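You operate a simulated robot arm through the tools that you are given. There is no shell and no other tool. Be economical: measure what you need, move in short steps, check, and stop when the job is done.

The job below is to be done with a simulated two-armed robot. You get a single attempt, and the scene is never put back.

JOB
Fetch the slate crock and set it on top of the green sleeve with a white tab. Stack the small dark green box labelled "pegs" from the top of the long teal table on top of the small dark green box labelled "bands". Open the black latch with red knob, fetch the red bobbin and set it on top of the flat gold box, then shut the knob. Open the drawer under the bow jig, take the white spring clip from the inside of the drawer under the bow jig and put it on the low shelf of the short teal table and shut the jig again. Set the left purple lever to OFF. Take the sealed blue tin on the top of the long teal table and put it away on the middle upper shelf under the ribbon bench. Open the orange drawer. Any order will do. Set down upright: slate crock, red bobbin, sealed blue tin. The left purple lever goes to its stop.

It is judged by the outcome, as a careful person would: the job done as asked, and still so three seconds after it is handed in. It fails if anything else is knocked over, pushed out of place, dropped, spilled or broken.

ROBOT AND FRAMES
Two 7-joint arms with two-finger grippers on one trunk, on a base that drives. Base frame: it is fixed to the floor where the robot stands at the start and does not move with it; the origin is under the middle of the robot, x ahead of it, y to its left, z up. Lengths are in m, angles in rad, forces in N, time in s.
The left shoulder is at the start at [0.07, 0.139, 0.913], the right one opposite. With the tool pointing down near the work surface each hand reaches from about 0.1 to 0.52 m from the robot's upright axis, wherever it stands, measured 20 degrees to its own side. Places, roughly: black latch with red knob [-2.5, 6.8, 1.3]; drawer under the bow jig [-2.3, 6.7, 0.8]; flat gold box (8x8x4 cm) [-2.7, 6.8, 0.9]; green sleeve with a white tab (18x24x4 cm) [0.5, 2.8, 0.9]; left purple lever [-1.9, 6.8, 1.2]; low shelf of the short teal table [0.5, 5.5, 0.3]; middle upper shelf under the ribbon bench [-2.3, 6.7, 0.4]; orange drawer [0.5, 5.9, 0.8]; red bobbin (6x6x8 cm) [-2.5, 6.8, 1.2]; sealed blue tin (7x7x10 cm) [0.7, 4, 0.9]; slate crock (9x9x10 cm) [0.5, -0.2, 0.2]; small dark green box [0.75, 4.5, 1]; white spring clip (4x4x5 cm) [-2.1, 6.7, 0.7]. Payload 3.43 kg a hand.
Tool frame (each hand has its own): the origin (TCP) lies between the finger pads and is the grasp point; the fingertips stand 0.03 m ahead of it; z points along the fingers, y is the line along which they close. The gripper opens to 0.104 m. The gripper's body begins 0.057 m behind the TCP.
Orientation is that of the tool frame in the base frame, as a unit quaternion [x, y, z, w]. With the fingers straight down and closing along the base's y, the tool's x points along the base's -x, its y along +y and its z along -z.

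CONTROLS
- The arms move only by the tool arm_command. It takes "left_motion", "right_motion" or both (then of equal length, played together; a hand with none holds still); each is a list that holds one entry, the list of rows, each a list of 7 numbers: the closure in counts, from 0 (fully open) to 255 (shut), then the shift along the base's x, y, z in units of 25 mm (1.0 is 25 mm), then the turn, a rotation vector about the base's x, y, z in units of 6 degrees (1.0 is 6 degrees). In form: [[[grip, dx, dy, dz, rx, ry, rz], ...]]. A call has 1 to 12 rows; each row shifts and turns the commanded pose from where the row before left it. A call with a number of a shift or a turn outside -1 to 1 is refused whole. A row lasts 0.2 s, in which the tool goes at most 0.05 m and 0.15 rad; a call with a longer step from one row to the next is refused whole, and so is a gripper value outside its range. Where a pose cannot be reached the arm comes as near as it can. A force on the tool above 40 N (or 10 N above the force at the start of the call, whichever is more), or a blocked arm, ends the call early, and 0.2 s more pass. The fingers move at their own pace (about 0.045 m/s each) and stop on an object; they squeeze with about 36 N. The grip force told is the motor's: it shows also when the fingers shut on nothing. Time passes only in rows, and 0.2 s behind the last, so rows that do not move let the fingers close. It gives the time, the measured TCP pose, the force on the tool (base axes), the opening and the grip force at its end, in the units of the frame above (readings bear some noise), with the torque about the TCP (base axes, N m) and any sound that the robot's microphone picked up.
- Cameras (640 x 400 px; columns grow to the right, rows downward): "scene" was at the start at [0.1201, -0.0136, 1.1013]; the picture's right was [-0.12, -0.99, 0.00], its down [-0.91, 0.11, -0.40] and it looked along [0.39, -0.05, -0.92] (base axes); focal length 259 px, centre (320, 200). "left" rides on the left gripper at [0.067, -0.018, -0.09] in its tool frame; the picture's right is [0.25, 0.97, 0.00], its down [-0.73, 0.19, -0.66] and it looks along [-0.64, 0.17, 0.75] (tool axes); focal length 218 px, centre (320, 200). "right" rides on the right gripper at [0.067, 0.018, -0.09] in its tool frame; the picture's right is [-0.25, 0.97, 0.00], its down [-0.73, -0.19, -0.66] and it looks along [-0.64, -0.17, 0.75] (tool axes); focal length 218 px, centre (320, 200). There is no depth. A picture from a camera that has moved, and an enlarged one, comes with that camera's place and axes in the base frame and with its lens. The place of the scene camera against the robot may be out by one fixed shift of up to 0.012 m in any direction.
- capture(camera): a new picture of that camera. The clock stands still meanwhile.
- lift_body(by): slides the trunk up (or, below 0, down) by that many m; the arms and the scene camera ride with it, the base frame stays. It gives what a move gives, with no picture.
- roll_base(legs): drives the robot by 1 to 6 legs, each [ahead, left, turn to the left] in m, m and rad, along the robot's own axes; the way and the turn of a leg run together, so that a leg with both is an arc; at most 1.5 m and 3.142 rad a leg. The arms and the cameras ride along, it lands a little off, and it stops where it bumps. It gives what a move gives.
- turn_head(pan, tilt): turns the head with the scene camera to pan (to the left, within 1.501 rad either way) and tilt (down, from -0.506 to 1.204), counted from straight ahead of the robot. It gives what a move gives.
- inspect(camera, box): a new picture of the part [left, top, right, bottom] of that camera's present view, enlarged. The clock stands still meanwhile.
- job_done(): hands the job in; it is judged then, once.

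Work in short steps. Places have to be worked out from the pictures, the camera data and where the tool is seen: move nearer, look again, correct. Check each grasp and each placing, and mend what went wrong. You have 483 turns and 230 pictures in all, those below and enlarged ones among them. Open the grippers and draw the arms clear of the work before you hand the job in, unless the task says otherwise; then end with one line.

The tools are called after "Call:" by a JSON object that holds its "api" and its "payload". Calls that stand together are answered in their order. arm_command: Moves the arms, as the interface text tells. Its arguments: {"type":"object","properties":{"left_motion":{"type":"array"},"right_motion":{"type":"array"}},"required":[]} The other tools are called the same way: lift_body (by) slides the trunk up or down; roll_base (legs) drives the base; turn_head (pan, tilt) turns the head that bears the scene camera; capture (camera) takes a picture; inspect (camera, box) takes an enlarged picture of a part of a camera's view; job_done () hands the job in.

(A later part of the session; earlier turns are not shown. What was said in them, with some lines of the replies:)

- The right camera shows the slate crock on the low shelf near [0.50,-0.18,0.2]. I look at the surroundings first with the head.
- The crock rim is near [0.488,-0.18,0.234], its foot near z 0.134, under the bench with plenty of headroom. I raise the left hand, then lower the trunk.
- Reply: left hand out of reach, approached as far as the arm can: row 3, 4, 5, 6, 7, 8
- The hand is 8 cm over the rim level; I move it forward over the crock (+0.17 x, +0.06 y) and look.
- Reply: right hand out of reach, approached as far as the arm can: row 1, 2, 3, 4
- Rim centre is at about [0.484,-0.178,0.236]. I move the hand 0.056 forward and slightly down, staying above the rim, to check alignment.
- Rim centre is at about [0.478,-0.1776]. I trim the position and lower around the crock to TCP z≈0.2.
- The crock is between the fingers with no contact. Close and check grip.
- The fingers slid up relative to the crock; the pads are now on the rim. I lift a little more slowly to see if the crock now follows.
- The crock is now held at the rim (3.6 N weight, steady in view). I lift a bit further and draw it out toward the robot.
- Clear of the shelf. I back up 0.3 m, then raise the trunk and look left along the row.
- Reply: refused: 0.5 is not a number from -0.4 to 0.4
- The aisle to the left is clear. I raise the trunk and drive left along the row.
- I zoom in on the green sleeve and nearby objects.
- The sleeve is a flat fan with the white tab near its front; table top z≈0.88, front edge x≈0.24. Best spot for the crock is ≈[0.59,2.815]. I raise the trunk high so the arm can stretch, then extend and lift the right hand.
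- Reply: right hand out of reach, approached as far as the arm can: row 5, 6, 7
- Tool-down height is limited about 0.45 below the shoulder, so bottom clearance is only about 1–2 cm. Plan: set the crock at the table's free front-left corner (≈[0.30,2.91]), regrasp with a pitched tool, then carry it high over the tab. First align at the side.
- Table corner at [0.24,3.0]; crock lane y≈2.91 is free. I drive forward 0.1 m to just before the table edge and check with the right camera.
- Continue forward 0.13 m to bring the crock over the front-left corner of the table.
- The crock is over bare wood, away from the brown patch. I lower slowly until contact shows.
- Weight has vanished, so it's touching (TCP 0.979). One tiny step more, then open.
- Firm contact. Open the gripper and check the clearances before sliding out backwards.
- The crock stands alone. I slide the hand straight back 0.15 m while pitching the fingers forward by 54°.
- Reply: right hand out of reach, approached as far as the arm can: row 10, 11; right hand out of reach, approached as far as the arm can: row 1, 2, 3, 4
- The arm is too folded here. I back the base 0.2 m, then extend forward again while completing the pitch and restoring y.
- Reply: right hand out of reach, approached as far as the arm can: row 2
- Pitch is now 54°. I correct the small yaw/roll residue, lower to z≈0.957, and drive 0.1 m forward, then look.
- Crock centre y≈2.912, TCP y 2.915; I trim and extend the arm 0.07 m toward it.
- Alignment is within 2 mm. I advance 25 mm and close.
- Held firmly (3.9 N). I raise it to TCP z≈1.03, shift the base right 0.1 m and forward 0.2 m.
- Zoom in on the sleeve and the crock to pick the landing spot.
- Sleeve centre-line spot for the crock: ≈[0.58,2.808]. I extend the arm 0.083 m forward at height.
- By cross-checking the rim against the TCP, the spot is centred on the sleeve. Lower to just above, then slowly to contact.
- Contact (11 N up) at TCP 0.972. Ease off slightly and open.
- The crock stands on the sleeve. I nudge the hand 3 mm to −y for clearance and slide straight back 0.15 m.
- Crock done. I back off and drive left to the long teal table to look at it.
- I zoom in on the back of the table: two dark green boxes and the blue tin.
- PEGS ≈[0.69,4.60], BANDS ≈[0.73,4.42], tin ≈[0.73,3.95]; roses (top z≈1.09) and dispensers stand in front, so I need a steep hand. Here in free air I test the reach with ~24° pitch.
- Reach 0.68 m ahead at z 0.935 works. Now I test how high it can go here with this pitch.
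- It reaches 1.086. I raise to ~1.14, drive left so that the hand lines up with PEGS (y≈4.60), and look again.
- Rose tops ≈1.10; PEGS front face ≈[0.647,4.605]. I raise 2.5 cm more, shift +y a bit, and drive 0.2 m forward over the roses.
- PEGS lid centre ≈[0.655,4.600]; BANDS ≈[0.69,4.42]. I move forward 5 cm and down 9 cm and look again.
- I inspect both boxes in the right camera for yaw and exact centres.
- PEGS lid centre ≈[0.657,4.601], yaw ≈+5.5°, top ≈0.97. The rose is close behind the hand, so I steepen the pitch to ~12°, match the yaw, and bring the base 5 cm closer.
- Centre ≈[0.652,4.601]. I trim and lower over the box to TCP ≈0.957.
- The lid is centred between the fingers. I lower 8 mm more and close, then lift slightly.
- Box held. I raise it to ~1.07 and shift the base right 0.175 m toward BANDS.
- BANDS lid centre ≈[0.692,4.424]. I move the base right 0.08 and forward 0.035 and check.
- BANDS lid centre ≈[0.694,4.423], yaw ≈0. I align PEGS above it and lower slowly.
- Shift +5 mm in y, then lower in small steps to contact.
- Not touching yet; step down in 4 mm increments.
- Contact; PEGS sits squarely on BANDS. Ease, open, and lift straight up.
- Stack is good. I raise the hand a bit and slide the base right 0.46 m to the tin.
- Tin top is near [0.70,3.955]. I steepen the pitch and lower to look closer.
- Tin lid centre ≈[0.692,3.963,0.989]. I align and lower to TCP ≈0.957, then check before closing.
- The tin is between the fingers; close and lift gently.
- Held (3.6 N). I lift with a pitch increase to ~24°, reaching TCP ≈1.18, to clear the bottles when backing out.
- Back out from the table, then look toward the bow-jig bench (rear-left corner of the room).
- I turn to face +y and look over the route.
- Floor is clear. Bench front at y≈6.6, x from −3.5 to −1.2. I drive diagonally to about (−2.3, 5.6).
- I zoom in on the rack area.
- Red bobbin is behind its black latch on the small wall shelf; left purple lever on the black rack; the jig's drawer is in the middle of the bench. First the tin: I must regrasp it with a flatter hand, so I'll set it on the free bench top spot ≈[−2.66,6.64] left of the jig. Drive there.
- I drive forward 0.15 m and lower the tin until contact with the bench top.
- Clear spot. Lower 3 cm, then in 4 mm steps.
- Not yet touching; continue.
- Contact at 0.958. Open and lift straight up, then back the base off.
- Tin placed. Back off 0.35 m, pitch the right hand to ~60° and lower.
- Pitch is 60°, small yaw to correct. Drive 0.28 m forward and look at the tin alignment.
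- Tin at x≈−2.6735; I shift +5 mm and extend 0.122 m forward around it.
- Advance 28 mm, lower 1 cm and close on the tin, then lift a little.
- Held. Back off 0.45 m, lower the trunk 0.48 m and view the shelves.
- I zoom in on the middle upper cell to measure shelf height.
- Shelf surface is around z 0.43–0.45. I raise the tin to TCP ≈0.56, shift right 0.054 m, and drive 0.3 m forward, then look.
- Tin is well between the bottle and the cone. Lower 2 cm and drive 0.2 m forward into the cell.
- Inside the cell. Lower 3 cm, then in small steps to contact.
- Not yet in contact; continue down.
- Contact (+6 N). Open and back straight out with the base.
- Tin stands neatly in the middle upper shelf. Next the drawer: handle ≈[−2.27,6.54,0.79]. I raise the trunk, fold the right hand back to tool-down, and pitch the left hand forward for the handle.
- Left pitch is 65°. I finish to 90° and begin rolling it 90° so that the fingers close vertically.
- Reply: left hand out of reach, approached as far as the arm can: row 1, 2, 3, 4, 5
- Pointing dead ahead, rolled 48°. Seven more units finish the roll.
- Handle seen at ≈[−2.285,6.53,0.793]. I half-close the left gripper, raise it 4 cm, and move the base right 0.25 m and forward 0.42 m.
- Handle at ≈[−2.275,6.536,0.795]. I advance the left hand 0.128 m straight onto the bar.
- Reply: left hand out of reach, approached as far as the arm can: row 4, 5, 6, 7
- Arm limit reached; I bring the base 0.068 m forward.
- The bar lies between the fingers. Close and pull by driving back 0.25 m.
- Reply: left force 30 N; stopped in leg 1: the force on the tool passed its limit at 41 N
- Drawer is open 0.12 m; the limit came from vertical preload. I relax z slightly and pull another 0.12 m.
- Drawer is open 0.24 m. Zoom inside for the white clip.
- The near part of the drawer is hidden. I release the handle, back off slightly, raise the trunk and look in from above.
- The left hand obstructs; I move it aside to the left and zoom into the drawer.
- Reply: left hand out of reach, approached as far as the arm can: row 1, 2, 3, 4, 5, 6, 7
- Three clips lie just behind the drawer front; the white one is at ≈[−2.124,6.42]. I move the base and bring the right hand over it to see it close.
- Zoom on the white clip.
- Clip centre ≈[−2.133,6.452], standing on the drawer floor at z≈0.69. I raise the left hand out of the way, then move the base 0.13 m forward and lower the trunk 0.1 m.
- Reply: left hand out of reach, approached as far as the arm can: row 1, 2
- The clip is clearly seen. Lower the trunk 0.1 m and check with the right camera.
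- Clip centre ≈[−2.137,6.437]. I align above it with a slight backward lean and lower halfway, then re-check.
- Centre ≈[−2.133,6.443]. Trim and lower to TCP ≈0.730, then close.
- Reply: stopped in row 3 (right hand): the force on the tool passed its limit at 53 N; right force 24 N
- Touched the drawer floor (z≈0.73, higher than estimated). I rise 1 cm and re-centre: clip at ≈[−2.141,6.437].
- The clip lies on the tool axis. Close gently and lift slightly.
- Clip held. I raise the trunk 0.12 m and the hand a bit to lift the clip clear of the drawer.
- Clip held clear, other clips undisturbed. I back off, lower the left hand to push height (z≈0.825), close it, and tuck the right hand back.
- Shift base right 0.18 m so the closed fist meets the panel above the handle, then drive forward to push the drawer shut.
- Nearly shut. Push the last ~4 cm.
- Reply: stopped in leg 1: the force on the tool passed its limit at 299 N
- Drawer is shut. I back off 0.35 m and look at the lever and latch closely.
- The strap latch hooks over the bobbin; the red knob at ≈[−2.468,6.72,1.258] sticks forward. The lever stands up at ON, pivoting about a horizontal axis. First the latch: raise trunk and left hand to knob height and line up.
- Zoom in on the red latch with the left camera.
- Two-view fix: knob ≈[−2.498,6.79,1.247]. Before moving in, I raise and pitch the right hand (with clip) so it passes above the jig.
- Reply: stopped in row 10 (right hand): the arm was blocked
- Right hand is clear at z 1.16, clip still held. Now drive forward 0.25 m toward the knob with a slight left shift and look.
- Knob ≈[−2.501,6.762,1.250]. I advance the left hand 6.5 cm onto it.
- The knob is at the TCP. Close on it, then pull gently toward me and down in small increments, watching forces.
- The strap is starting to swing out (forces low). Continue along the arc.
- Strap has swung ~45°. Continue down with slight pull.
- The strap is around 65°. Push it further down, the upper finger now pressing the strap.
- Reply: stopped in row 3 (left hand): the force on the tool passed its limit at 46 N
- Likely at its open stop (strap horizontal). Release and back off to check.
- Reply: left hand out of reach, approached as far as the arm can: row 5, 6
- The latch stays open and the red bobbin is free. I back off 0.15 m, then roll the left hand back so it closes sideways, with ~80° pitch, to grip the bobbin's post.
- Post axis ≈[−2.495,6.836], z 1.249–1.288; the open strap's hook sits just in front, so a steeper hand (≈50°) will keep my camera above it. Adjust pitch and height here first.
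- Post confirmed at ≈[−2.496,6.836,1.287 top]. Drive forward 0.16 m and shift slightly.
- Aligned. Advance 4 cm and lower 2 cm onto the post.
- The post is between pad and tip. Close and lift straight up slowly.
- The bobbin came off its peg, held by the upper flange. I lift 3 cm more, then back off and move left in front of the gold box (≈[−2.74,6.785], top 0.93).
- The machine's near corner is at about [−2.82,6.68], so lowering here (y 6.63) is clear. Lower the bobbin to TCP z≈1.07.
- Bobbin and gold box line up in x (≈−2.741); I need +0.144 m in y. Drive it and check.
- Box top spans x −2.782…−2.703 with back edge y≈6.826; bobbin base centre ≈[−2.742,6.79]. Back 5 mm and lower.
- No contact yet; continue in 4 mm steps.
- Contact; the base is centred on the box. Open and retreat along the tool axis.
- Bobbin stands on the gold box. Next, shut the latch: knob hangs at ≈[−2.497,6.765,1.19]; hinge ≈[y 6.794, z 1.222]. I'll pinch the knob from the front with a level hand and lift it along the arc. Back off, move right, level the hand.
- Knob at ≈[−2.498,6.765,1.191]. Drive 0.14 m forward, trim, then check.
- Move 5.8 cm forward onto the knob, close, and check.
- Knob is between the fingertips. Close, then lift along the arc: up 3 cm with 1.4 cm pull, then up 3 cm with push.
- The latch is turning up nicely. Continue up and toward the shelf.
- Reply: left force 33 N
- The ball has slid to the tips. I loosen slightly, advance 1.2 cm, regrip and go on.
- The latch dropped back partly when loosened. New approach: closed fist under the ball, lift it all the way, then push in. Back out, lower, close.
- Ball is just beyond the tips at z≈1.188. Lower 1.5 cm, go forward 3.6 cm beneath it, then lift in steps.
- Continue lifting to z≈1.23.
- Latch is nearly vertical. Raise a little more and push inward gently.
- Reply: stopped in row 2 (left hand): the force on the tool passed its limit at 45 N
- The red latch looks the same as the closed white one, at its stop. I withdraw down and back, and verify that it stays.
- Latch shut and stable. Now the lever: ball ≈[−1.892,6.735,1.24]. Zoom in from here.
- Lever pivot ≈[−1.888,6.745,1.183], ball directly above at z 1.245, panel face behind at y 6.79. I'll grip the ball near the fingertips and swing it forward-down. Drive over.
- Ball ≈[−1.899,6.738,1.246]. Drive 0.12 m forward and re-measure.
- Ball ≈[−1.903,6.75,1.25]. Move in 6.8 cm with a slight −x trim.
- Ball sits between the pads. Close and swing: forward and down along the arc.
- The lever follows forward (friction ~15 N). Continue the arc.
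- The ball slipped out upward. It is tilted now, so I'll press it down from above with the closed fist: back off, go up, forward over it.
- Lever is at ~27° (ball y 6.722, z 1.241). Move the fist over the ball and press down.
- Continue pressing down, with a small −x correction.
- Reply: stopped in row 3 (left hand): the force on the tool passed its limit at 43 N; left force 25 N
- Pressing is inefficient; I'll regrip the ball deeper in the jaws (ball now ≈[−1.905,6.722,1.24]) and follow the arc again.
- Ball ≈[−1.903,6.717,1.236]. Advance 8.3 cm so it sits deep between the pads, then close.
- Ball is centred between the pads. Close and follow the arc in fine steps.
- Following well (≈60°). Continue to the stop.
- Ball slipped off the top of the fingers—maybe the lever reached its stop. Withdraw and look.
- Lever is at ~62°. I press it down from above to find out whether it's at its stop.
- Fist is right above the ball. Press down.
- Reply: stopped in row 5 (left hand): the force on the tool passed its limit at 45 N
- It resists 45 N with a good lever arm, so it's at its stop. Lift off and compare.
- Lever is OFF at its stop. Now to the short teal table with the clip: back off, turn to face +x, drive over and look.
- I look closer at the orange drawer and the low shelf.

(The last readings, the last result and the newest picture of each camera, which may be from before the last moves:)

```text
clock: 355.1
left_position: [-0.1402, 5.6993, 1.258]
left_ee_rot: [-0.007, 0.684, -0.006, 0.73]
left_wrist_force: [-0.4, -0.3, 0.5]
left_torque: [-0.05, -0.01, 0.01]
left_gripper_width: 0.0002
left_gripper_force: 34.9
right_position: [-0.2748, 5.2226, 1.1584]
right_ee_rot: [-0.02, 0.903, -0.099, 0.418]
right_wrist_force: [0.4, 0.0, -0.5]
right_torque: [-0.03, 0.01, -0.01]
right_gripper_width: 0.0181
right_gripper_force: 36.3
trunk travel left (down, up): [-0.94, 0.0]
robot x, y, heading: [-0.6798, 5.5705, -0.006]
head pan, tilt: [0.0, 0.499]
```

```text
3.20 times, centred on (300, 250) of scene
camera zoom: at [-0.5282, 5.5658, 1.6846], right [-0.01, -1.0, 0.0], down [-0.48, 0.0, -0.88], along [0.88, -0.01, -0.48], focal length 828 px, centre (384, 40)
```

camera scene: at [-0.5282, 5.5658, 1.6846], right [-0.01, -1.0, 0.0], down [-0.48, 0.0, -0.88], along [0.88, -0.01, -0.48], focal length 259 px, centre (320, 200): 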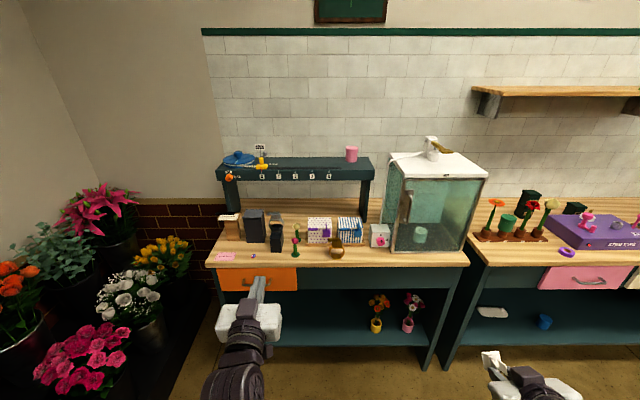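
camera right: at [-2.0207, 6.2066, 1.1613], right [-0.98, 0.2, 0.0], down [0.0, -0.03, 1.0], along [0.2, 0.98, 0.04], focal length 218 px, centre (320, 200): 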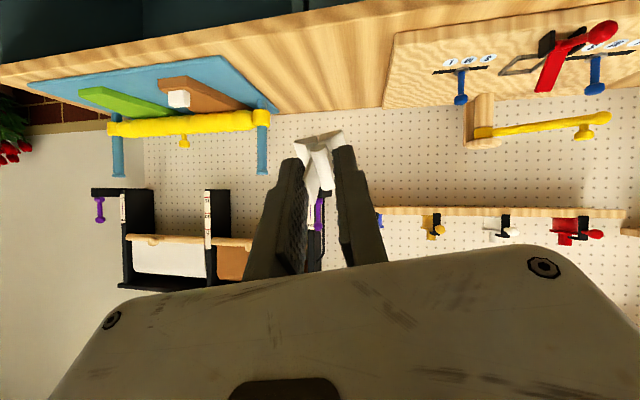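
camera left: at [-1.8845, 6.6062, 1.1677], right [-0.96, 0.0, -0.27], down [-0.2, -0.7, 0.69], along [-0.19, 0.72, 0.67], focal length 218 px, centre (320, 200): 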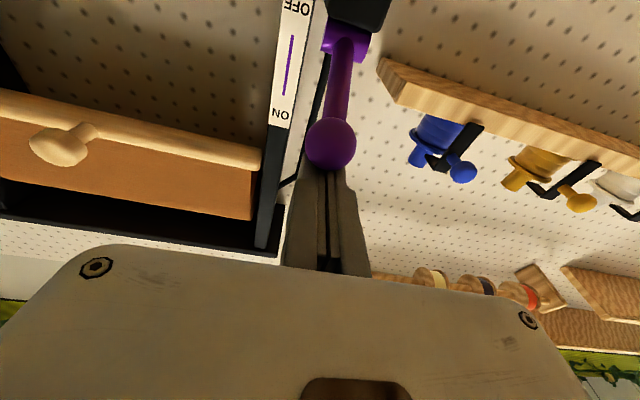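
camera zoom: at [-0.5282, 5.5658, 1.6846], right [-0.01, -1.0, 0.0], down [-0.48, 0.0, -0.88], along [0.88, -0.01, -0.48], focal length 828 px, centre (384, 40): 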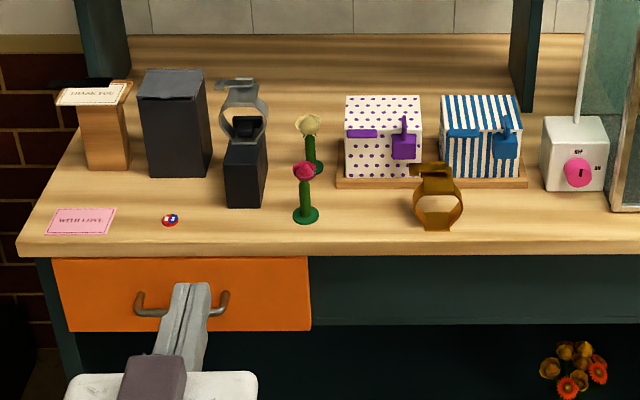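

The orange drawer's bar handle is at ≈[0.30,5.83,0.795]. Lower the trunk 0.28 m, and roll the left hand so it closes vertically.

Call:
{"api": "lift_body", "payload": {"by": -0.28}}

Call:
{"api": "arm_command", "payload": {"left_motion": [[[200, 0, 0, -0.6, 1, 0, 0], [130, 0, 0, -0.6, 1, 0, 0], [130, 0, 0, -0.6, 1, 0, 0], [130, 0, 0, -0.6, 1, 0, 0], [130, 0, 0, -0.6, 1, 0, 0], [130, 0, 0, -0.6, 1, 0, 0], [130, 0, 0, -0.6, 1, 0, 0], [130, 0, 0, -0.6, 1, 0, 0], [130, 0, 0, -0.6, 1, 0, 0], [130, 0, 0, -0.6, 1, 0, 0], [130, 0, 0, -0.6, 1, 0, 0], [130, 0, 0, -0.6, 1, 0, 0]]]}}

Call:
{"api": "arm_command", "payload": {"left_motion": [[[130, 0, 0, -0.1, 1, 0, 0], [130, 0, 0, 0, 1, 0, 0], [130, 0, 0, 0, 1, 0, 0], [130, 0, 0, 0, 0, 0, 0]]]}}

```text
clock: 358.0
left_position: [-0.1402, 5.7013, 0.9789]
left_ee_rot: [-0.007, 0.683, -0.006, 0.73]
left_wrist_force: [0.3, -0.6, 0.2]
left_torque: [-0.01, 0.04, 0.05]
left_gripper_width: 0.0
left_gripper_force: 34.5
right_position: [-0.2752, 5.2223, 0.8782]
right_ee_rot: [-0.02, 0.903, -0.099, 0.418]
right_wrist_force: [0.0, 0.2, -1.2]
right_torque: [0.0, 0.03, -0.01]
right_gripper_width: 0.0179
right_gripper_force: 36.1
trunk travel left (down, up): [-0.66, 0.28]
robot x, y, heading: [-0.6797, 5.5732, -0.004]
head pan, tilt: [0.0, 0.499]
```

```text
clock: 360.6
left_position: [-0.1392, 5.7007, 0.7982]
left_ee_rot: [0.424, 0.557, 0.397, 0.594]
left_wrist_force: [0.1, 0.0, 0.5]
left_torque: [0.01, 0.04, -0.01]
left_gripper_width: 0.051
left_gripper_force: 0.1
right_position: [-0.2756, 5.2226, 0.8776]
right_ee_rot: [-0.021, 0.903, -0.098, 0.418]
right_wrist_force: [0.1, 0.3, -0.3]
right_torque: [0.01, 0.01, 0.0]
right_gripper_width: 0.0179
right_gripper_force: 35.8
trunk travel left (down, up): [-0.66, 0.28]
robot x, y, heading: [-0.6852, 5.5705, -0.008]
head pan, tilt: [0.0, 0.499]
```

```text
clock: 361.6
left_position: [-0.1396, 5.7004, 0.7943]
left_ee_rot: [0.513, 0.486, 0.479, 0.521]
left_wrist_force: [0.6, -0.1, 1.0]
left_torque: [-0.02, -0.03, 0.0]
left_gripper_width: 0.0512
left_gripper_force: 0.0
right_position: [-0.2751, 5.2222, 0.8779]
right_ee_rot: [-0.019, 0.903, -0.1, 0.418]
right_wrist_force: [0.3, 0.1, -1.2]
right_torque: [0.02, 0.02, -0.06]
right_gripper_width: 0.0179
right_gripper_force: 35.9
trunk travel left (down, up): [-0.66, 0.28]
robot x, y, heading: [-0.6815, 5.5739, -0.005]
head pan, tilt: [0.0, 0.499]
```

Left hand level, closing vertically. Move base left 0.13 and forward 0.3, then view.

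Call:
{"api": "roll_base", "payload": {"legs": [[0.3, 0.135, 0.005]]}}

Call:
{"api": "capture", "payload": {"camera": "left"}}

```text
clock: 363.7
left_position: [0.1575, 5.8355, 0.795]
left_ee_rot: [0.51, 0.489, 0.48, 0.519]
left_wrist_force: [0.2, -0.4, -0.1]
left_torque: [0.02, 0.0, 0.04]
left_gripper_width: 0.0509
left_gripper_force: 0.0
right_position: [0.0235, 5.3576, 0.8781]
right_ee_rot: [-0.022, 0.903, -0.098, 0.418]
right_wrist_force: [-0.7, 0.5, 0.3]
right_torque: [0.01, 0.01, -0.01]
right_gripper_width: 0.0178
right_gripper_force: 36.1
trunk travel left (down, up): [-0.66, 0.28]
robot x, y, heading: [-0.3866, 5.7022, 0.003]
head pan, tilt: [0.0, 0.499]
```

```text
61 pictures are left
camera left: at [0.0717, 5.9089, 0.7779], right [0.02, 0.27, 0.96], down [-0.7, -0.68, 0.2], along [0.71, -0.68, 0.18], focal length 218 px, centre (320, 200)
```

left: 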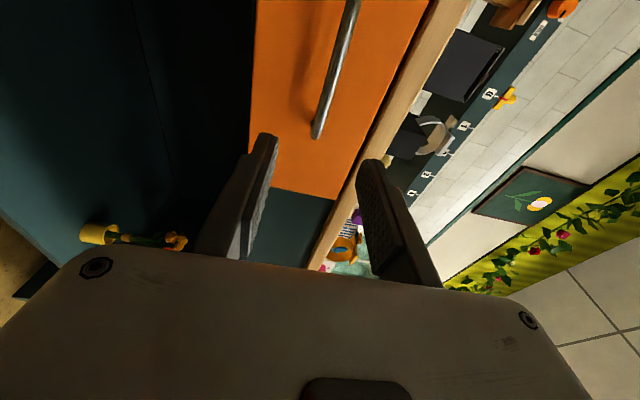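

Bar at z≈0.804, centre y≈5.85, x≈0.295. Raise 9 mm, drive 0.11 m forward, then check.

Call:
{"api": "arm_command", "payload": {"left_motion": [[[130, 0, 0.3, 0.37, 0, 0, 0], [130, 0, 0, 0, 0, 0, 0]]]}}

Call:
{"api": "roll_base", "payload": {"legs": [[0.11, 0, 0]]}}

Call:
{"api": "capture", "payload": {"camera": "left"}}

```text
clock: 364.3
left_position: [0.1577, 5.8438, 0.8039]
left_ee_rot: [0.511, 0.489, 0.48, 0.519]
left_wrist_force: [0.6, 0.4, -0.2]
left_torque: [0.0, 0.01, -0.01]
left_gripper_width: 0.0511
left_gripper_force: 0.0
right_position: [0.0253, 5.3566, 0.8788]
right_ee_rot: [-0.022, 0.902, -0.098, 0.419]
right_wrist_force: [0.8, -0.2, -0.7]
right_torque: [-0.03, 0.05, 0.0]
right_gripper_width: 0.0176
right_gripper_force: 36.2
trunk travel left (down, up): [-0.66, 0.28]
robot x, y, heading: [-0.3811, 5.7032, -0.001]
head pan, tilt: [0.0, 0.499]
```

```text
clock: 365.5
left_position: [0.2693, 5.8434, 0.8049]
left_ee_rot: [0.511, 0.489, 0.48, 0.52]
left_wrist_force: [0.5, -0.2, -0.4]
left_torque: [0.0, 0.0, -0.05]
left_gripper_width: 0.0509
left_gripper_force: 0.1
right_position: [0.136, 5.3557, 0.8782]
right_ee_rot: [-0.021, 0.903, -0.099, 0.418]
right_wrist_force: [-0.3, -0.6, 0.5]
right_torque: [-0.01, 0.06, -0.03]
right_gripper_width: 0.0177
right_gripper_force: 35.9
trunk travel left (down, up): [-0.66, 0.28]
robot x, y, heading: [-0.2716, 5.7053, -0.005]
head pan, tilt: [0.0, 0.499]
```

```text
60 pictures are left
camera left: at [0.183, 5.9159, 0.7866], right [0.02, 0.27, 0.96], down [-0.7, -0.68, 0.2], along [0.71, -0.68, 0.18], focal length 218 px, centre (320, 200)
```

left: 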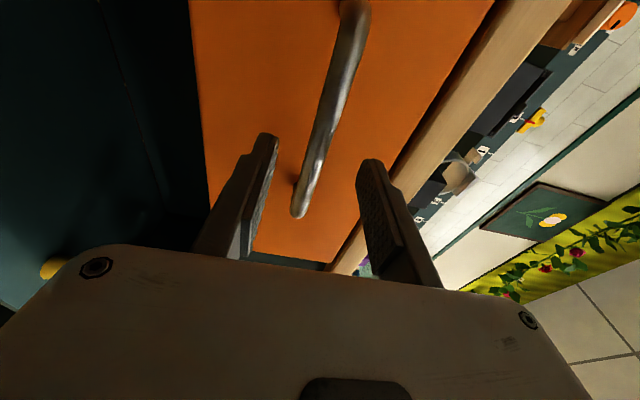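

Bar at x≈0.2985, z≈0.804. Advance 2.7 cm and close.

Call:
{"api": "arm_command", "payload": {"left_motion": [[[130, 0.5, 0, 0, 0, 0, 0], [130, 0.55, 0, 0, 0, 0, 0], [130, 0, 0, 0, 0, 0, 0], [200, 0, 0, 0, 0, 0, 0], [240, 0, 0, 0, 0, 0, 0], [255, 0, 0, 0, 0, 0, 0], [255, 0, 0, 0, 0, 0, 0]]]}}

Call:
{"api": "capture", "payload": {"camera": "left"}}

```text
clock: 367.1
left_position: [0.2949, 5.8427, 0.7999]
left_ee_rot: [0.514, 0.49, 0.478, 0.517]
left_wrist_force: [-0.7, -1.9, -19.6]
left_torque: [0.75, -0.14, 0.22]
left_gripper_width: 0.0114
left_gripper_force: 40.0
right_position: [0.1377, 5.3562, 0.8771]
right_ee_rot: [-0.021, 0.903, -0.098, 0.418]
right_wrist_force: [0.2, -0.7, -0.9]
right_torque: [0.01, -0.02, 0.0]
right_gripper_width: 0.0182
right_gripper_force: 35.9
trunk travel left (down, up): [-0.66, 0.28]
robot x, y, heading: [-0.2686, 5.7012, -0.008]
head pan, tilt: [0.0, 0.499]
```

```text
59 pictures are left
camera left: at [0.2094, 5.9154, 0.7833], right [0.02, 0.27, 0.96], down [-0.7, -0.68, 0.21], along [0.71, -0.68, 0.17], focal length 218 px, centre (320, 200)
```

left: 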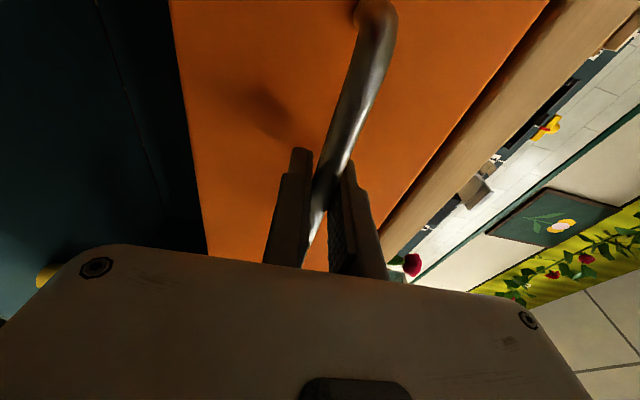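

Bar gripped. Relax the vertical load slightly and pull back 0.22 m.

Call:
{"api": "arm_command", "payload": {"left_motion": [[[255, 0, 0, -0.15, 0, 0, 0], [255, 0, 0, 0, 0, 0, 0]]]}}

Call:
{"api": "roll_base", "payload": {"legs": [[-0.11, 0, 0], [-0.11, 0, 0]]}}

Call:
{"api": "capture", "payload": {"camera": "scene"}}

```text
clock: 367.7
left_position: [0.2967, 5.8428, 0.7994]
left_ee_rot: [0.511, 0.488, 0.48, 0.52]
left_wrist_force: [0.9, -2.4, -9.8]
left_torque: [0.91, 0.0, -0.6]
left_gripper_width: 0.0114
left_gripper_force: 44.8
right_position: [0.1361, 5.3561, 0.8788]
right_ee_rot: [-0.021, 0.903, -0.098, 0.418]
right_wrist_force: [-0.2, 0.7, -1.1]
right_torque: [0.0, -0.01, 0.03]
right_gripper_width: 0.0179
right_gripper_force: 36.1
trunk travel left (down, up): [-0.66, 0.28]
robot x, y, heading: [-0.273, 5.7036, 0.001]
head pan, tilt: [0.0, 0.499]
```

```text
clock: 369.7
left_position: [0.077, 5.8419, 0.7998]
left_ee_rot: [0.511, 0.488, 0.48, 0.519]
left_wrist_force: [-1.0, -6.1, -6.1]
left_torque: [0.9, -0.11, 0.4]
left_gripper_width: 0.0114
left_gripper_force: 44.5
right_position: [-0.0838, 5.3565, 0.8786]
right_ee_rot: [-0.021, 0.903, -0.098, 0.419]
right_wrist_force: [-0.3, 0.2, 0.7]
right_torque: [-0.02, 0.03, 0.01]
right_gripper_width: 0.0177
right_gripper_force: 36.0
trunk travel left (down, up): [-0.66, 0.28]
robot x, y, heading: [-0.4867, 5.7072, 0.002]
head pan, tilt: [0.0, 0.499]
```

```text
58 pictures are left
camera scene: at [-0.3375, 5.6984, 1.4047], right [0.0, -1.0, 0.0], down [-0.48, 0.0, -0.88], along [0.88, 0.0, -0.48], focal length 259 px, centre (320, 200)
```

scene: 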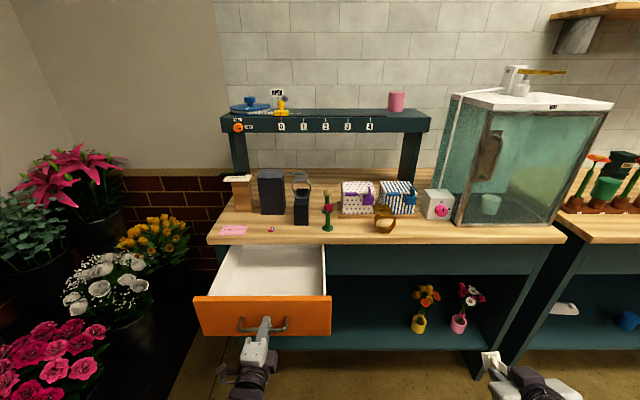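

Open by 0.22 m. I pull a bit more to be at full travel.

Call:
{"api": "roll_base", "payload": {"legs": [[-0.06, 0, 0]]}}

Call:
{"api": "arm_command", "payload": {"left_motion": [[[180, 0, 0, 0, 0, 0, 0], [120, 0, 0, 0, 0, 0, 0], [120, 0, 0, 0, 0, 0, 0], [120, -0.8, 0, 0, 0, 0, 0], [120, -0.8, 0, 0, 0, 0, 0], [120, 0, 0, 0, 0, 0, 0]]]}}

Call:
{"api": "capture", "payload": {"camera": "scene"}}

```text
clock: 370.7
left_position: [0.025, 5.843, 0.7999]
left_ee_rot: [0.512, 0.488, 0.48, 0.519]
left_wrist_force: [0.4, 0.6, -0.2]
left_torque: [0.72, 0.0, 0.27]
left_gripper_width: 0.0117
left_gripper_force: 44.9
right_position: [-0.1374, 5.3566, 0.8785]
right_ee_rot: [-0.02, 0.903, -0.099, 0.418]
right_wrist_force: [0.0, -0.5, -0.7]
right_torque: [-0.02, 0.02, 0.01]
right_gripper_width: 0.0178
right_gripper_force: 36.3
trunk travel left (down, up): [-0.66, 0.28]
robot x, y, heading: [-0.5431, 5.7065, -0.005]
head pan, tilt: [0.0, 0.499]
stopped in leg 1: the force on the tool passed its limit at 92 N (the readings are from after the stop); the commanded pose is now the measured one
```

```text
clock: 372.1
left_position: [-0.0136, 5.8442, 0.8017]
left_ee_rot: [0.512, 0.488, 0.48, 0.518]
left_wrist_force: [-0.2, 0.6, -0.4]
left_torque: [0.02, 0.02, 0.0]
left_gripper_width: 0.0549
left_gripper_force: 0.1
right_position: [-0.137, 5.3571, 0.8779]
right_ee_rot: [-0.02, 0.903, -0.098, 0.418]
right_wrist_force: [-1.0, 0.0, 0.2]
right_torque: [-0.01, 0.01, -0.02]
right_gripper_width: 0.0179
right_gripper_force: 36.2
trunk travel left (down, up): [-0.66, 0.28]
robot x, y, heading: [-0.5417, 5.7053, -0.007]
head pan, tilt: [0.0, 0.499]
```

```text
57 pictures are left
camera scene: at [-0.3904, 5.6995, 1.4047], right [0.0, -1.0, 0.0], down [-0.48, 0.0, -0.88], along [0.88, 0.0, -0.48], focal length 259 px, centre (320, 200)
```

scene: 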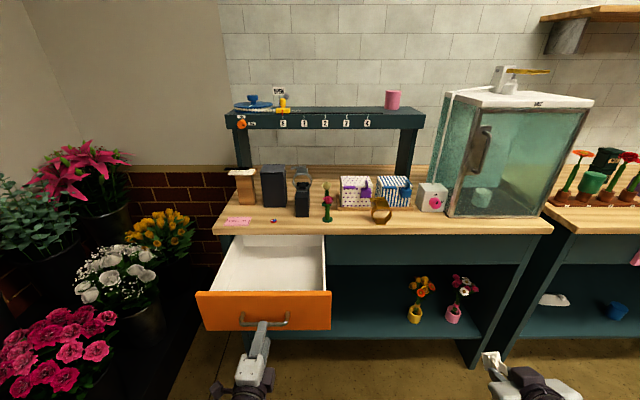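

Orange drawer is fully open. Next the clip: fold the left hand down out of the way, and steepen the right hand to ~15° with yaw corrected.

Call:
{"api": "arm_command", "payload": {"left_motion": [[[120, -0.9, -0.2, 0, 0, 1, 0], [120, -0.9, -0.2, 0, 0, 1, 0], [120, -0.9, -0.2, 0, 0, 1, 0], [120, -0.9, -0.2, 0, 0, 1, 0], [120, -0.9, 0, 0, 0, 1, 0], [120, -0.9, 0, 0, 0, 1, 0], [120, -0.9, 0, 0, 0, 1, 0], [120, -0.9, 0, 0, 0, 1, 0], [120, -0.9, 0, 0, 0, 1, 0], [120, -0.5, 0, -0.3, 0, 1, 0], [120, 0, 0, -0.3, 0, 1, 0], [120, 0, 0, -0.3, 0, 1, 0]]], "right_motion": [[[240, 0, 0, -0.8, 0, 0.95, 0.35], [240, 0, 0, -0.8, 0, 0.95, 0.35], [240, 0, 0, -0.8, 0, 0.95, 0.35], [240, 0, 0, -0.8, 0, 0.95, 0.35], [240, 0, 0, -0.8, 0, 0.95, 0.35], [240, 0, 0, -0.8, 0, 0.95, 0.35], [240, 0, 0, -0.8, 0, 0, 0], [240, 0, 0, 0, 0, 0, 0], [240, 0, 0, 0, 0, 0, 0], [240, 0, 0, 0, 0, 0, 0], [240, 0, 0, 0, 0, 0, 0], [240, 0, 0, 0, 0, 0, 0]]]}}

Call:
{"api": "arm_command", "payload": {"left_motion": [[[120, 0, 0, 0, 0, 1, 0], [120, 0, 0, 0, 0, 1, 0], [120, 0, 0, 0, 0, 1, 0], [120, 0, 0, 0, 0, 0, 0]]]}}

```text
clock: 373.9
left_position: [-0.1988, 5.8964, 0.776]
left_ee_rot: [0.718, 0.589, 0.298, 0.221]
left_wrist_force: [0.4, -1.0, 0.0]
left_torque: [0.0, -0.03, 0.02]
left_gripper_width: 0.0551
left_gripper_force: 0.0
left hand out of reach, approached as far as the arm can: row 8
right_position: [-0.1365, 5.3632, 0.7451]
right_ee_rot: [-0.146, 0.978, -0.049, 0.141]
right_wrist_force: [1.2, -2.0, -1.0]
right_torque: [0.04, -0.02, -0.01]
right_gripper_width: 0.0176
right_gripper_force: 36.2
trunk travel left (down, up): [-0.66, 0.28]
robot x, y, heading: [-0.5394, 5.7076, -0.002]
head pan, tilt: [0.0, 0.499]
stopped in row 8 (left hand): the arm was blocked; the commanded pose is now the measured one
```

```text
clock: 374.3
left_position: [-0.1923, 5.9475, 0.7588]
left_ee_rot: [0.77, 0.539, 0.317, 0.127]
left_wrist_force: [0.0, -1.0, 0.2]
left_torque: [0.05, 0.01, 0.03]
left_gripper_width: 0.0552
left_gripper_force: 0.1
left hand out of reach, approached as far as the arm can: row 1, 2
right_position: [-0.1286, 5.3553, 0.7319]
right_ee_rot: [-0.147, 0.979, -0.039, 0.136]
right_wrist_force: [-0.3, -0.2, -0.2]
right_torque: [0.08, 0.01, 0.01]
right_gripper_width: 0.0178
right_gripper_force: 36.2
trunk travel left (down, up): [-0.66, 0.28]
robot x, y, heading: [-0.5421, 5.7056, -0.006]
head pan, tilt: [0.0, 0.499]
stopped in row 2 (left hand): the arm was blocked; the commanded pose is now the measured one
```

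Left is folded enough. I'll place the clip near the shelf front at ≈[0.43,5.42], standing back so that nothing nears the open drawer. First bring the right hand inward and level it, then move right and lower the trunk.

Call:
{"api": "arm_command", "payload": {"right_motion": [[[240, 0, 0.9, 0, 0.3, 0.4, 0], [240, 0, 0.9, 0, 0.3, 0.4, 0], [240, 0, 0.9, 0, 0.3, 0.4, 0], [240, 0, 0.9, 0, 0.2, 0.4, 0], [240, 0.3, 0.9, 0, 0, 0.3, 0], [240, 0.3, 0.9, 0, 0, 0, 0], [240, 0.3, 0.9, 0, 0, 0, 0], [240, 0.3, 0.9, 0, 0, 0, 0], [240, 0.3, 0.9, 0, 0, 0, 0], [240, 0.3, 0.9, 0, 0, 0, 0], [240, 0, 0, 0, 0, 0, 0]]]}}

Call:
{"api": "roll_base", "payload": {"legs": [[0, -0.28, 0.004]]}}

Call:
{"api": "lift_body", "payload": {"by": -0.3}}

Call:
{"api": "capture", "payload": {"camera": "scene"}}

```text
clock: 376.7
left_position: [-0.1764, 5.9485, 0.7573]
left_ee_rot: [0.771, 0.54, 0.313, 0.128]
left_wrist_force: [0.2, 0.3, -0.3]
left_torque: [-0.02, 0.02, -0.02]
left_gripper_width: 0.055
left_gripper_force: 0.1
right_position: [-0.0724, 5.5839, 0.7232]
right_ee_rot: [-0.14, 0.989, 0.032, 0.039]
right_wrist_force: [0.0, 0.6, -0.1]
right_torque: [0.01, -0.01, 0.0]
right_gripper_width: 0.018
right_gripper_force: 36.3
trunk travel left (down, up): [-0.66, 0.28]
robot x, y, heading: [-0.5426, 5.7048, -0.008]
head pan, tilt: [0.0, 0.499]
```

```text
clock: 378.7
left_position: [-0.1781, 5.6706, 0.7593]
left_ee_rot: [0.769, 0.542, 0.314, 0.127]
left_wrist_force: [0.6, 0.7, -1.0]
left_torque: [0.03, -0.02, -0.02]
left_gripper_width: 0.0549
left_gripper_force: 0.1
right_position: [-0.0726, 5.304, 0.7253]
right_ee_rot: [-0.143, 0.988, 0.032, 0.038]
right_wrist_force: [-1.0, -0.4, -0.1]
right_torque: [0.02, 0.02, 0.0]
right_gripper_width: 0.0178
right_gripper_force: 35.8
trunk travel left (down, up): [-0.66, 0.28]
robot x, y, heading: [-0.5447, 5.4289, 0.001]
head pan, tilt: [0.0, 0.499]
```

```text
clock: 381.7
left_position: [-0.1759, 5.6702, 0.466]
left_ee_rot: [0.763, 0.541, 0.327, 0.136]
left_wrist_force: [-0.2, 0.0, -0.4]
left_torque: [-0.01, 0.0, -0.03]
left_gripper_width: 0.0551
left_gripper_force: 0.0
right_position: [-0.0817, 5.3059, 0.4257]
right_ee_rot: [-0.143, 0.988, 0.033, 0.039]
right_wrist_force: [-0.7, 0.4, -0.7]
right_torque: [-0.03, 0.0, -0.01]
right_gripper_width: 0.0179
right_gripper_force: 36.4
trunk travel left (down, up): [-0.36, 0.58]
robot x, y, heading: [-0.5425, 5.4294, 0.003]
head pan, tilt: [0.0, 0.499]
```

```text
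56 pictures are left
camera scene: at [-0.3637, 5.4192, 1.1007], right [0.0, -1.0, 0.0], down [-0.5, 0.0, -0.86], along [0.86, 0.0, -0.5], focal length 259 px, centre (320, 200)
```

scene: 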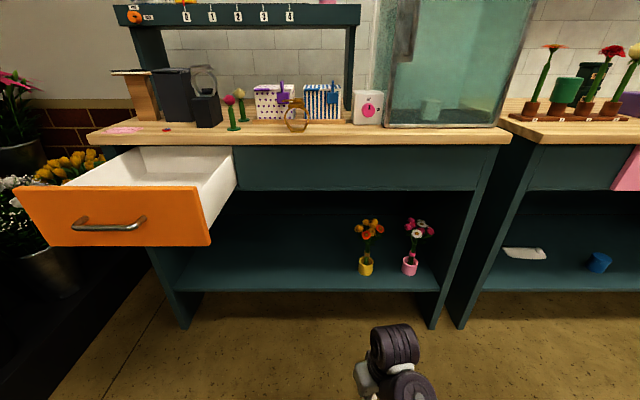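

Shelf front at z≈0.25; free space is left of the yellow pot (y>5.3). Move the right hand 9 cm inward and drive forward 0.42 m; look.

Call:
{"api": "arm_command", "payload": {"right_motion": [[[240, 0.4, 0.9, 0, 0.2, 0.2, 0], [240, 0.4, 0.9, 0, 0.2, 0.2, 0], [240, 0.4, 0.9, 0, 0.2, 0, 0], [240, 0.4, 0.9, 0, 0, 0, 0], [240, 0, 0, 0, 0, 0, 0]]]}}

Call:
{"api": "roll_base", "payload": {"legs": [[0.4, 0, 0]]}}

Call:
{"api": "capture", "payload": {"camera": "right"}}

Call:
{"api": "capture", "payload": {"camera": "scene"}}

```text
clock: 382.9
left_position: [-0.1742, 5.6699, 0.4667]
left_ee_rot: [0.762, 0.54, 0.328, 0.137]
left_wrist_force: [0.4, -0.4, 0.5]
left_torque: [0.0, 0.0, 0.0]
left_gripper_width: 0.0551
left_gripper_force: 0.0
right_position: [-0.0439, 5.3841, 0.4183]
right_ee_rot: [-0.138, 0.989, 0.056, 0.019]
right_wrist_force: [-0.8, -0.4, -0.6]
right_torque: [-0.01, 0.01, 0.0]
right_gripper_width: 0.0179
right_gripper_force: 36.3
trunk travel left (down, up): [-0.36, 0.58]
robot x, y, heading: [-0.5407, 5.4303, -0.002]
head pan, tilt: [0.0, 0.499]
```

```text
clock: 385.4
left_position: [0.2286, 5.6639, 0.4705]
left_ee_rot: [0.765, 0.535, 0.33, 0.141]
left_wrist_force: [0.5, 0.4, 0.3]
left_torque: [-0.03, 0.01, 0.0]
left_gripper_width: 0.0549
left_gripper_force: 0.0
right_position: [0.3578, 5.3756, 0.4245]
right_ee_rot: [-0.13, 0.99, 0.055, 0.026]
right_wrist_force: [0.6, -0.2, 0.4]
right_torque: [-0.03, -0.03, 0.01]
right_gripper_width: 0.018
right_gripper_force: 36.0
trunk travel left (down, up): [-0.36, 0.58]
robot x, y, heading: [-0.1472, 5.4314, -0.009]
head pan, tilt: [0.0, 0.499]
```

```text
55 pictures are left
camera right: at [0.2851, 5.3646, 0.511], right [-0.01, 0.99, 0.12], down [0.73, -0.07, 0.68], along [0.68, 0.09, -0.72], focal length 218 px, centre (320, 200)
```

right: 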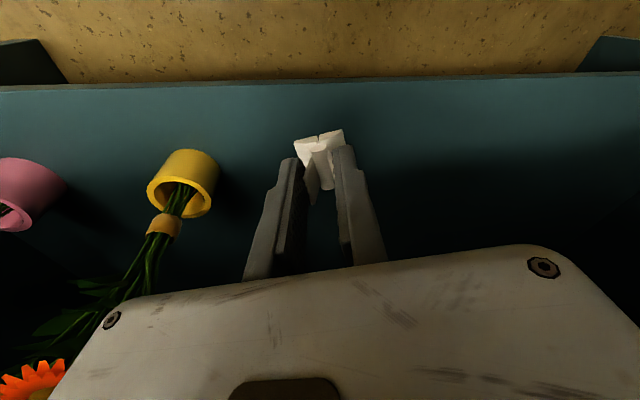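

```text
54 pictures are left
camera scene: at [0.0319, 5.415, 1.101], right [-0.01, -1.0, 0.0], down [-0.5, 0.01, -0.87], along [0.87, -0.01, -0.5], focal length 259 px, centre (320, 200)
```

scene: 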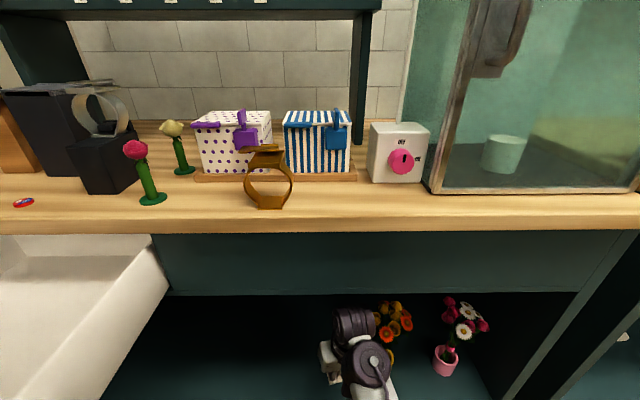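

Clear of the flowers. Move 7 cm forward over the shelf and lower toward z≈0.31.

Call:
{"api": "arm_command", "payload": {"right_motion": [[[240, 0.7, 0.2, 0, 0, 0, 0], [240, 0.7, 0.2, 0, 0, 0, 0], [240, 0.7, 0.2, 0, 0, 0, 0], [240, 0.7, 0, -0.5, 0, 0, 0], [240, 0, 0, -0.8, 0, 0, 0], [240, 0, 0, -0.8, 0, 0, 0], [240, 0, 0, -0.8, 0, 0, 0], [240, 0, 0, -0.8, 0, 0, 0], [240, 0, 0, -0.6, 0, 0, 0], [240, 0, 0, 0, 0, 0, 0]]]}}

Call:
{"api": "capture", "payload": {"camera": "right"}}

```text
clock: 387.6
left_position: [0.2295, 5.6643, 0.4771]
left_ee_rot: [0.761, 0.533, 0.339, 0.147]
left_wrist_force: [-0.3, 0.9, 0.2]
left_torque: [-0.01, 0.0, 0.06]
left_gripper_width: 0.0551
left_gripper_force: 0.0
right_position: [0.4217, 5.3905, 0.3202]
right_ee_rot: [-0.131, 0.989, 0.055, 0.031]
right_wrist_force: [-0.3, 0.9, -0.3]
right_torque: [0.02, 0.04, -0.04]
right_gripper_width: 0.0177
right_gripper_force: 35.3
trunk travel left (down, up): [-0.36, 0.58]
robot x, y, heading: [-0.1434, 5.4235, -0.009]
head pan, tilt: [0.0, 0.499]
```

```text
53 pictures are left
camera right: at [0.3494, 5.381, 0.4064], right [-0.01, 0.99, 0.12], down [0.72, -0.07, 0.69], along [0.69, 0.09, -0.72], focal length 218 px, centre (320, 200)
```

right: 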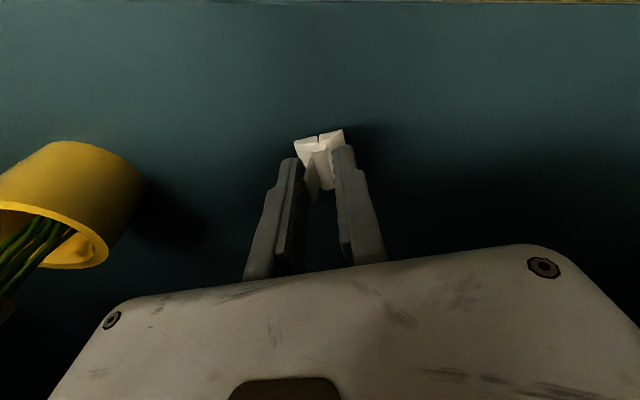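

Over the shelf, close to it. Lower in small steps to contact.

Call:
{"api": "arm_command", "payload": {"right_motion": [[[240, 0, 0, -0.2, 0, 0, 0], [240, 0, 0, -0.2, 0, 0, 0], [240, 0, 0, -0.2, 0, 0, 0], [240, 0, 0, 0, 0, 0, 0]]]}}

Call:
{"api": "arm_command", "payload": {"right_motion": [[[240, 0, 0, -0.2, 0, 0, 0], [240, 0, 0, -0.2, 0, 0, 0], [240, 0, 0, 0, 0, 0, 0]]]}}

```text
clock: 388.6
left_position: [0.2304, 5.6626, 0.4805]
left_ee_rot: [0.76, 0.533, 0.34, 0.151]
left_wrist_force: [-0.1, -1.4, 0.0]
left_torque: [0.0, -0.01, -0.02]
left_gripper_width: 0.0551
left_gripper_force: 0.1
right_position: [0.4244, 5.3914, 0.3107]
right_ee_rot: [-0.132, 0.989, 0.055, 0.036]
right_wrist_force: [-3.1, 1.6, 30.8]
right_torque: [-0.33, 0.18, -0.07]
right_gripper_width: 0.0176
right_gripper_force: 36.4
trunk travel left (down, up): [-0.36, 0.58]
robot x, y, heading: [-0.1455, 5.4248, -0.015]
head pan, tilt: [0.0, 0.499]
```

```text
clock: 389.4
left_position: [0.2308, 5.6655, 0.4795]
left_ee_rot: [0.76, 0.533, 0.341, 0.151]
left_wrist_force: [-0.3, -0.9, 0.0]
left_torque: [-0.01, 0.02, 0.03]
left_gripper_width: 0.0552
left_gripper_force: 0.0
right_position: [0.4235, 5.3913, 0.2997]
right_ee_rot: [-0.131, 0.989, 0.055, 0.035]
right_wrist_force: [3.5, 5.7, 31.7]
right_torque: [-0.18, -0.17, 0.07]
right_gripper_width: 0.0178
right_gripper_force: 36.2
trunk travel left (down, up): [-0.36, 0.58]
robot x, y, heading: [-0.14, 5.4211, -0.017]
head pan, tilt: [0.0, 0.499]
```

Firm contact. Ease up and open.

Call:
{"api": "arm_command", "payload": {"right_motion": [[[240, 0, 0, 0.12, 0, 0, 0], [180, 0, 0, 0, 0, 0, 0], [120, 0, 0, 0, 0, 0, 0], [90, 0, 0, 0, 0, 0, 0], [90, 0, 0, 0.6, 0, 0, 0], [90, 0, 0, 0.8, 0, 0, 0], [90, 0, 0, 0.8, 0, 0, 0], [90, 0, 0, 0.8, 0, 0, 0], [90, 0, 0, 0, 0, 0, 0]]]}}

Call:
{"api": "capture", "payload": {"camera": "right"}}

```text
clock: 391.4
left_position: [0.2309, 5.6639, 0.4768]
left_ee_rot: [0.76, 0.533, 0.339, 0.15]
left_wrist_force: [-0.1, -0.1, 0.2]
left_torque: [0.0, 0.03, -0.03]
left_gripper_width: 0.0549
left_gripper_force: 0.1
right_position: [0.4243, 5.3898, 0.3752]
right_ee_rot: [-0.13, 0.99, 0.054, 0.031]
right_wrist_force: [-0.5, 0.4, 0.0]
right_torque: [0.03, -0.01, 0.0]
right_gripper_width: 0.0671
right_gripper_force: 0.0
trunk travel left (down, up): [-0.36, 0.58]
robot x, y, heading: [-0.1481, 5.426, -0.012]
head pan, tilt: [0.0, 0.499]
```

```text
52 pictures are left
camera right: at [0.3508, 5.38, 0.4611], right [-0.01, 0.99, 0.11], down [0.72, -0.07, 0.69], along [0.69, 0.09, -0.72], focal length 218 px, centre (320, 200)
```

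right: 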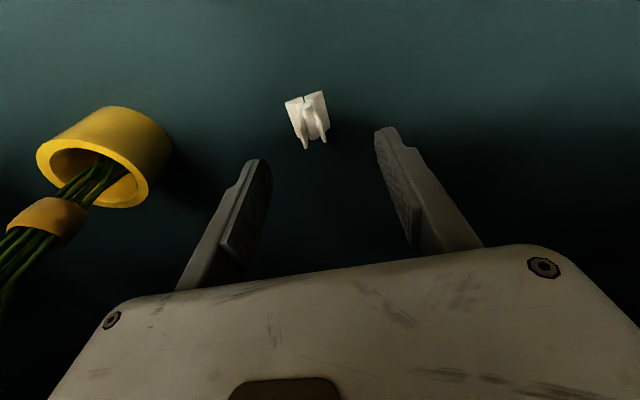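

The clip stands on the low shelf. Raise the hand a little and back out 0.5 m, then check.

Call:
{"api": "arm_command", "payload": {"right_motion": [[[0, -0.4, 0, 0.5, 0, 0, 0], [0, -0.4, 0, 0.5, 0, 0, 0], [0, 0, 0, 0, 0, 0, 0]]], "left_motion": [[[0, 0, 0, 0, 0, 0, 0], [0, 0, 0, 0, 0, 0, 0], [0, 0, 0, 0, 0, 0, 0]]]}}

Call:
{"api": "roll_base", "payload": {"legs": [[-0.6, 0, 0.01]]}}

Call:
{"api": "capture", "payload": {"camera": "scene"}}

```text
clock: 392.2
left_position: [0.2312, 5.6639, 0.4782]
left_ee_rot: [0.76, 0.533, 0.339, 0.15]
left_wrist_force: [0.3, 0.1, -0.3]
left_torque: [0.0, 0.02, 0.0]
left_gripper_width: 0.1041
left_gripper_force: 0.0
right_position: [0.4046, 5.3903, 0.4018]
right_ee_rot: [-0.131, 0.989, 0.054, 0.032]
right_wrist_force: [0.4, -0.3, 0.4]
right_torque: [-0.01, 0.02, 0.02]
right_gripper_width: 0.104
right_gripper_force: 0.0
trunk travel left (down, up): [-0.36, 0.58]
robot x, y, heading: [-0.1396, 5.4219, -0.012]
head pan, tilt: [0.0, 0.499]
```

```text
clock: 395.6
left_position: [-0.3859, 5.6726, 0.478]
left_ee_rot: [0.758, 0.537, 0.34, 0.148]
left_wrist_force: [0.4, 0.1, 0.1]
left_torque: [-0.02, -0.01, 0.03]
left_gripper_width: 0.1039
left_gripper_force: 0.1
right_position: [-0.2082, 5.4009, 0.402]
right_ee_rot: [-0.137, 0.989, 0.053, 0.032]
right_wrist_force: [0.4, 0.1, -0.2]
right_torque: [0.0, 0.02, 0.02]
right_gripper_width: 0.1039
right_gripper_force: 0.1
trunk travel left (down, up): [-0.36, 0.58]
robot x, y, heading: [-0.7598, 5.4306, -0.002]
head pan, tilt: [0.0, 0.499]
```

```text
51 pictures are left
camera scene: at [-0.5928, 5.4231, 1.1031], right [0.0, -1.0, 0.0], down [-0.49, 0.0, -0.87], along [0.87, 0.0, -0.49], focal length 259 px, centre (320, 200)
```

scene: 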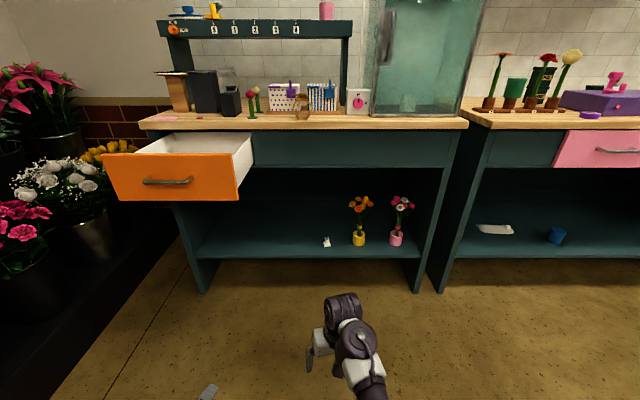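

Clip is in place and the drawer is open. A last check of the ribbon bench: turn toward it and look.

Call:
{"api": "roll_base", "payload": {"legs": [[-0.3, 0, 0], [0, 0, 2.2]]}}

Call:
{"api": "lift_body", "payload": {"by": 0.3}}

Call:
{"api": "turn_head", "payload": {"pan": 0.2, "tilt": 0.3}}

Call:
{"api": "inspect", "payload": {"camera": "scene", "box": [160, 100, 480, 300]}}

```text
clock: 402.9
left_position: [-1.4755, 5.5856, 0.4812]
left_ee_rot: [-0.141, 0.916, 0.289, -0.241]
left_wrist_force: [-0.2, 0.0, 0.4]
left_torque: [-0.03, 0.01, 0.0]
left_gripper_width: 0.1041
left_gripper_force: 0.0
right_position: [-1.3617, 5.8875, 0.4037]
right_ee_rot: [0.945, -0.322, -0.054, 0.033]
right_wrist_force: [0.3, -0.2, 0.2]
right_torque: [0.0, 0.0, 0.03]
right_gripper_width: 0.1042
right_gripper_force: 0.2
trunk travel left (down, up): [-0.36, 0.58]
robot x, y, heading: [-1.0602, 5.434, 2.204]
head pan, tilt: [0.0, 0.499]
```

```text
clock: 405.9
left_position: [-1.4764, 5.5851, 0.7824]
left_ee_rot: [-0.14, 0.916, 0.29, -0.241]
left_wrist_force: [0.2, -0.5, -0.7]
left_torque: [-0.01, -0.02, 0.04]
left_gripper_width: 0.104
left_gripper_force: 0.1
right_position: [-1.3631, 5.8883, 0.7057]
right_ee_rot: [0.945, -0.322, -0.055, 0.031]
right_wrist_force: [-0.2, 0.2, -0.6]
right_torque: [-0.01, 0.01, 0.0]
right_gripper_width: 0.1039
right_gripper_force: 0.0
trunk travel left (down, up): [-0.66, 0.28]
robot x, y, heading: [-1.0596, 5.4301, 2.208]
head pan, tilt: [0.0, 0.499]
```

```text
clock: 406.7
left_position: [-1.4758, 5.5854, 0.7818]
left_ee_rot: [-0.141, 0.915, 0.29, -0.241]
left_wrist_force: [0.6, -0.2, -0.5]
left_torque: [-0.02, 0.0, 0.02]
left_gripper_width: 0.104
left_gripper_force: 0.0
right_position: [-1.3618, 5.8879, 0.7047]
right_ee_rot: [0.945, -0.321, -0.054, 0.032]
right_wrist_force: [0.4, 0.2, 0.8]
right_torque: [-0.03, 0.02, -0.01]
right_gripper_width: 0.1038
right_gripper_force: 0.0
trunk travel left (down, up): [-0.66, 0.28]
robot x, y, heading: [-1.0559, 5.4302, 2.216]
head pan, tilt: [0.201, 0.3]
```

```text
2.00 times, centred on (320, 200) of scene
camera zoom: at [-1.1492, 5.5319, 1.4227], right [0.67, 0.74, 0.0], down [0.22, -0.2, -0.95], along [-0.71, 0.64, -0.3], focal length 518 px, centre (320, 200)
```

zoom: 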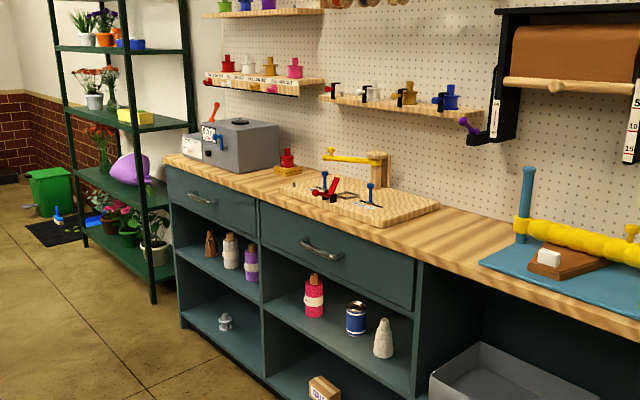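

All the parts look right: the drawer is shut, the bobbin is on the gold box, the latch is closed, the lever is down and the tin is on its shelf. The grippers are open and the arms are clear, so I hand in.

Call:
{"api": "job_done", "payload": {}}

```text
The job is handed in.
```

I finished every part of the job and handed it in. The slate crock is on the green sleeve, and PEGS is stacked on BANDS. The red bobbin is on the gold box with its latch shut. The clip is on the low shelf of the short teal table and the jig drawer is shut. The left purple lever is at its OFF stop, the blue tin is on the middle upper shelf, and the orange drawer is open. I checked each piece by camera as I set it, but the crock and the PEGS/BANDS stack were not looked at again at the end.
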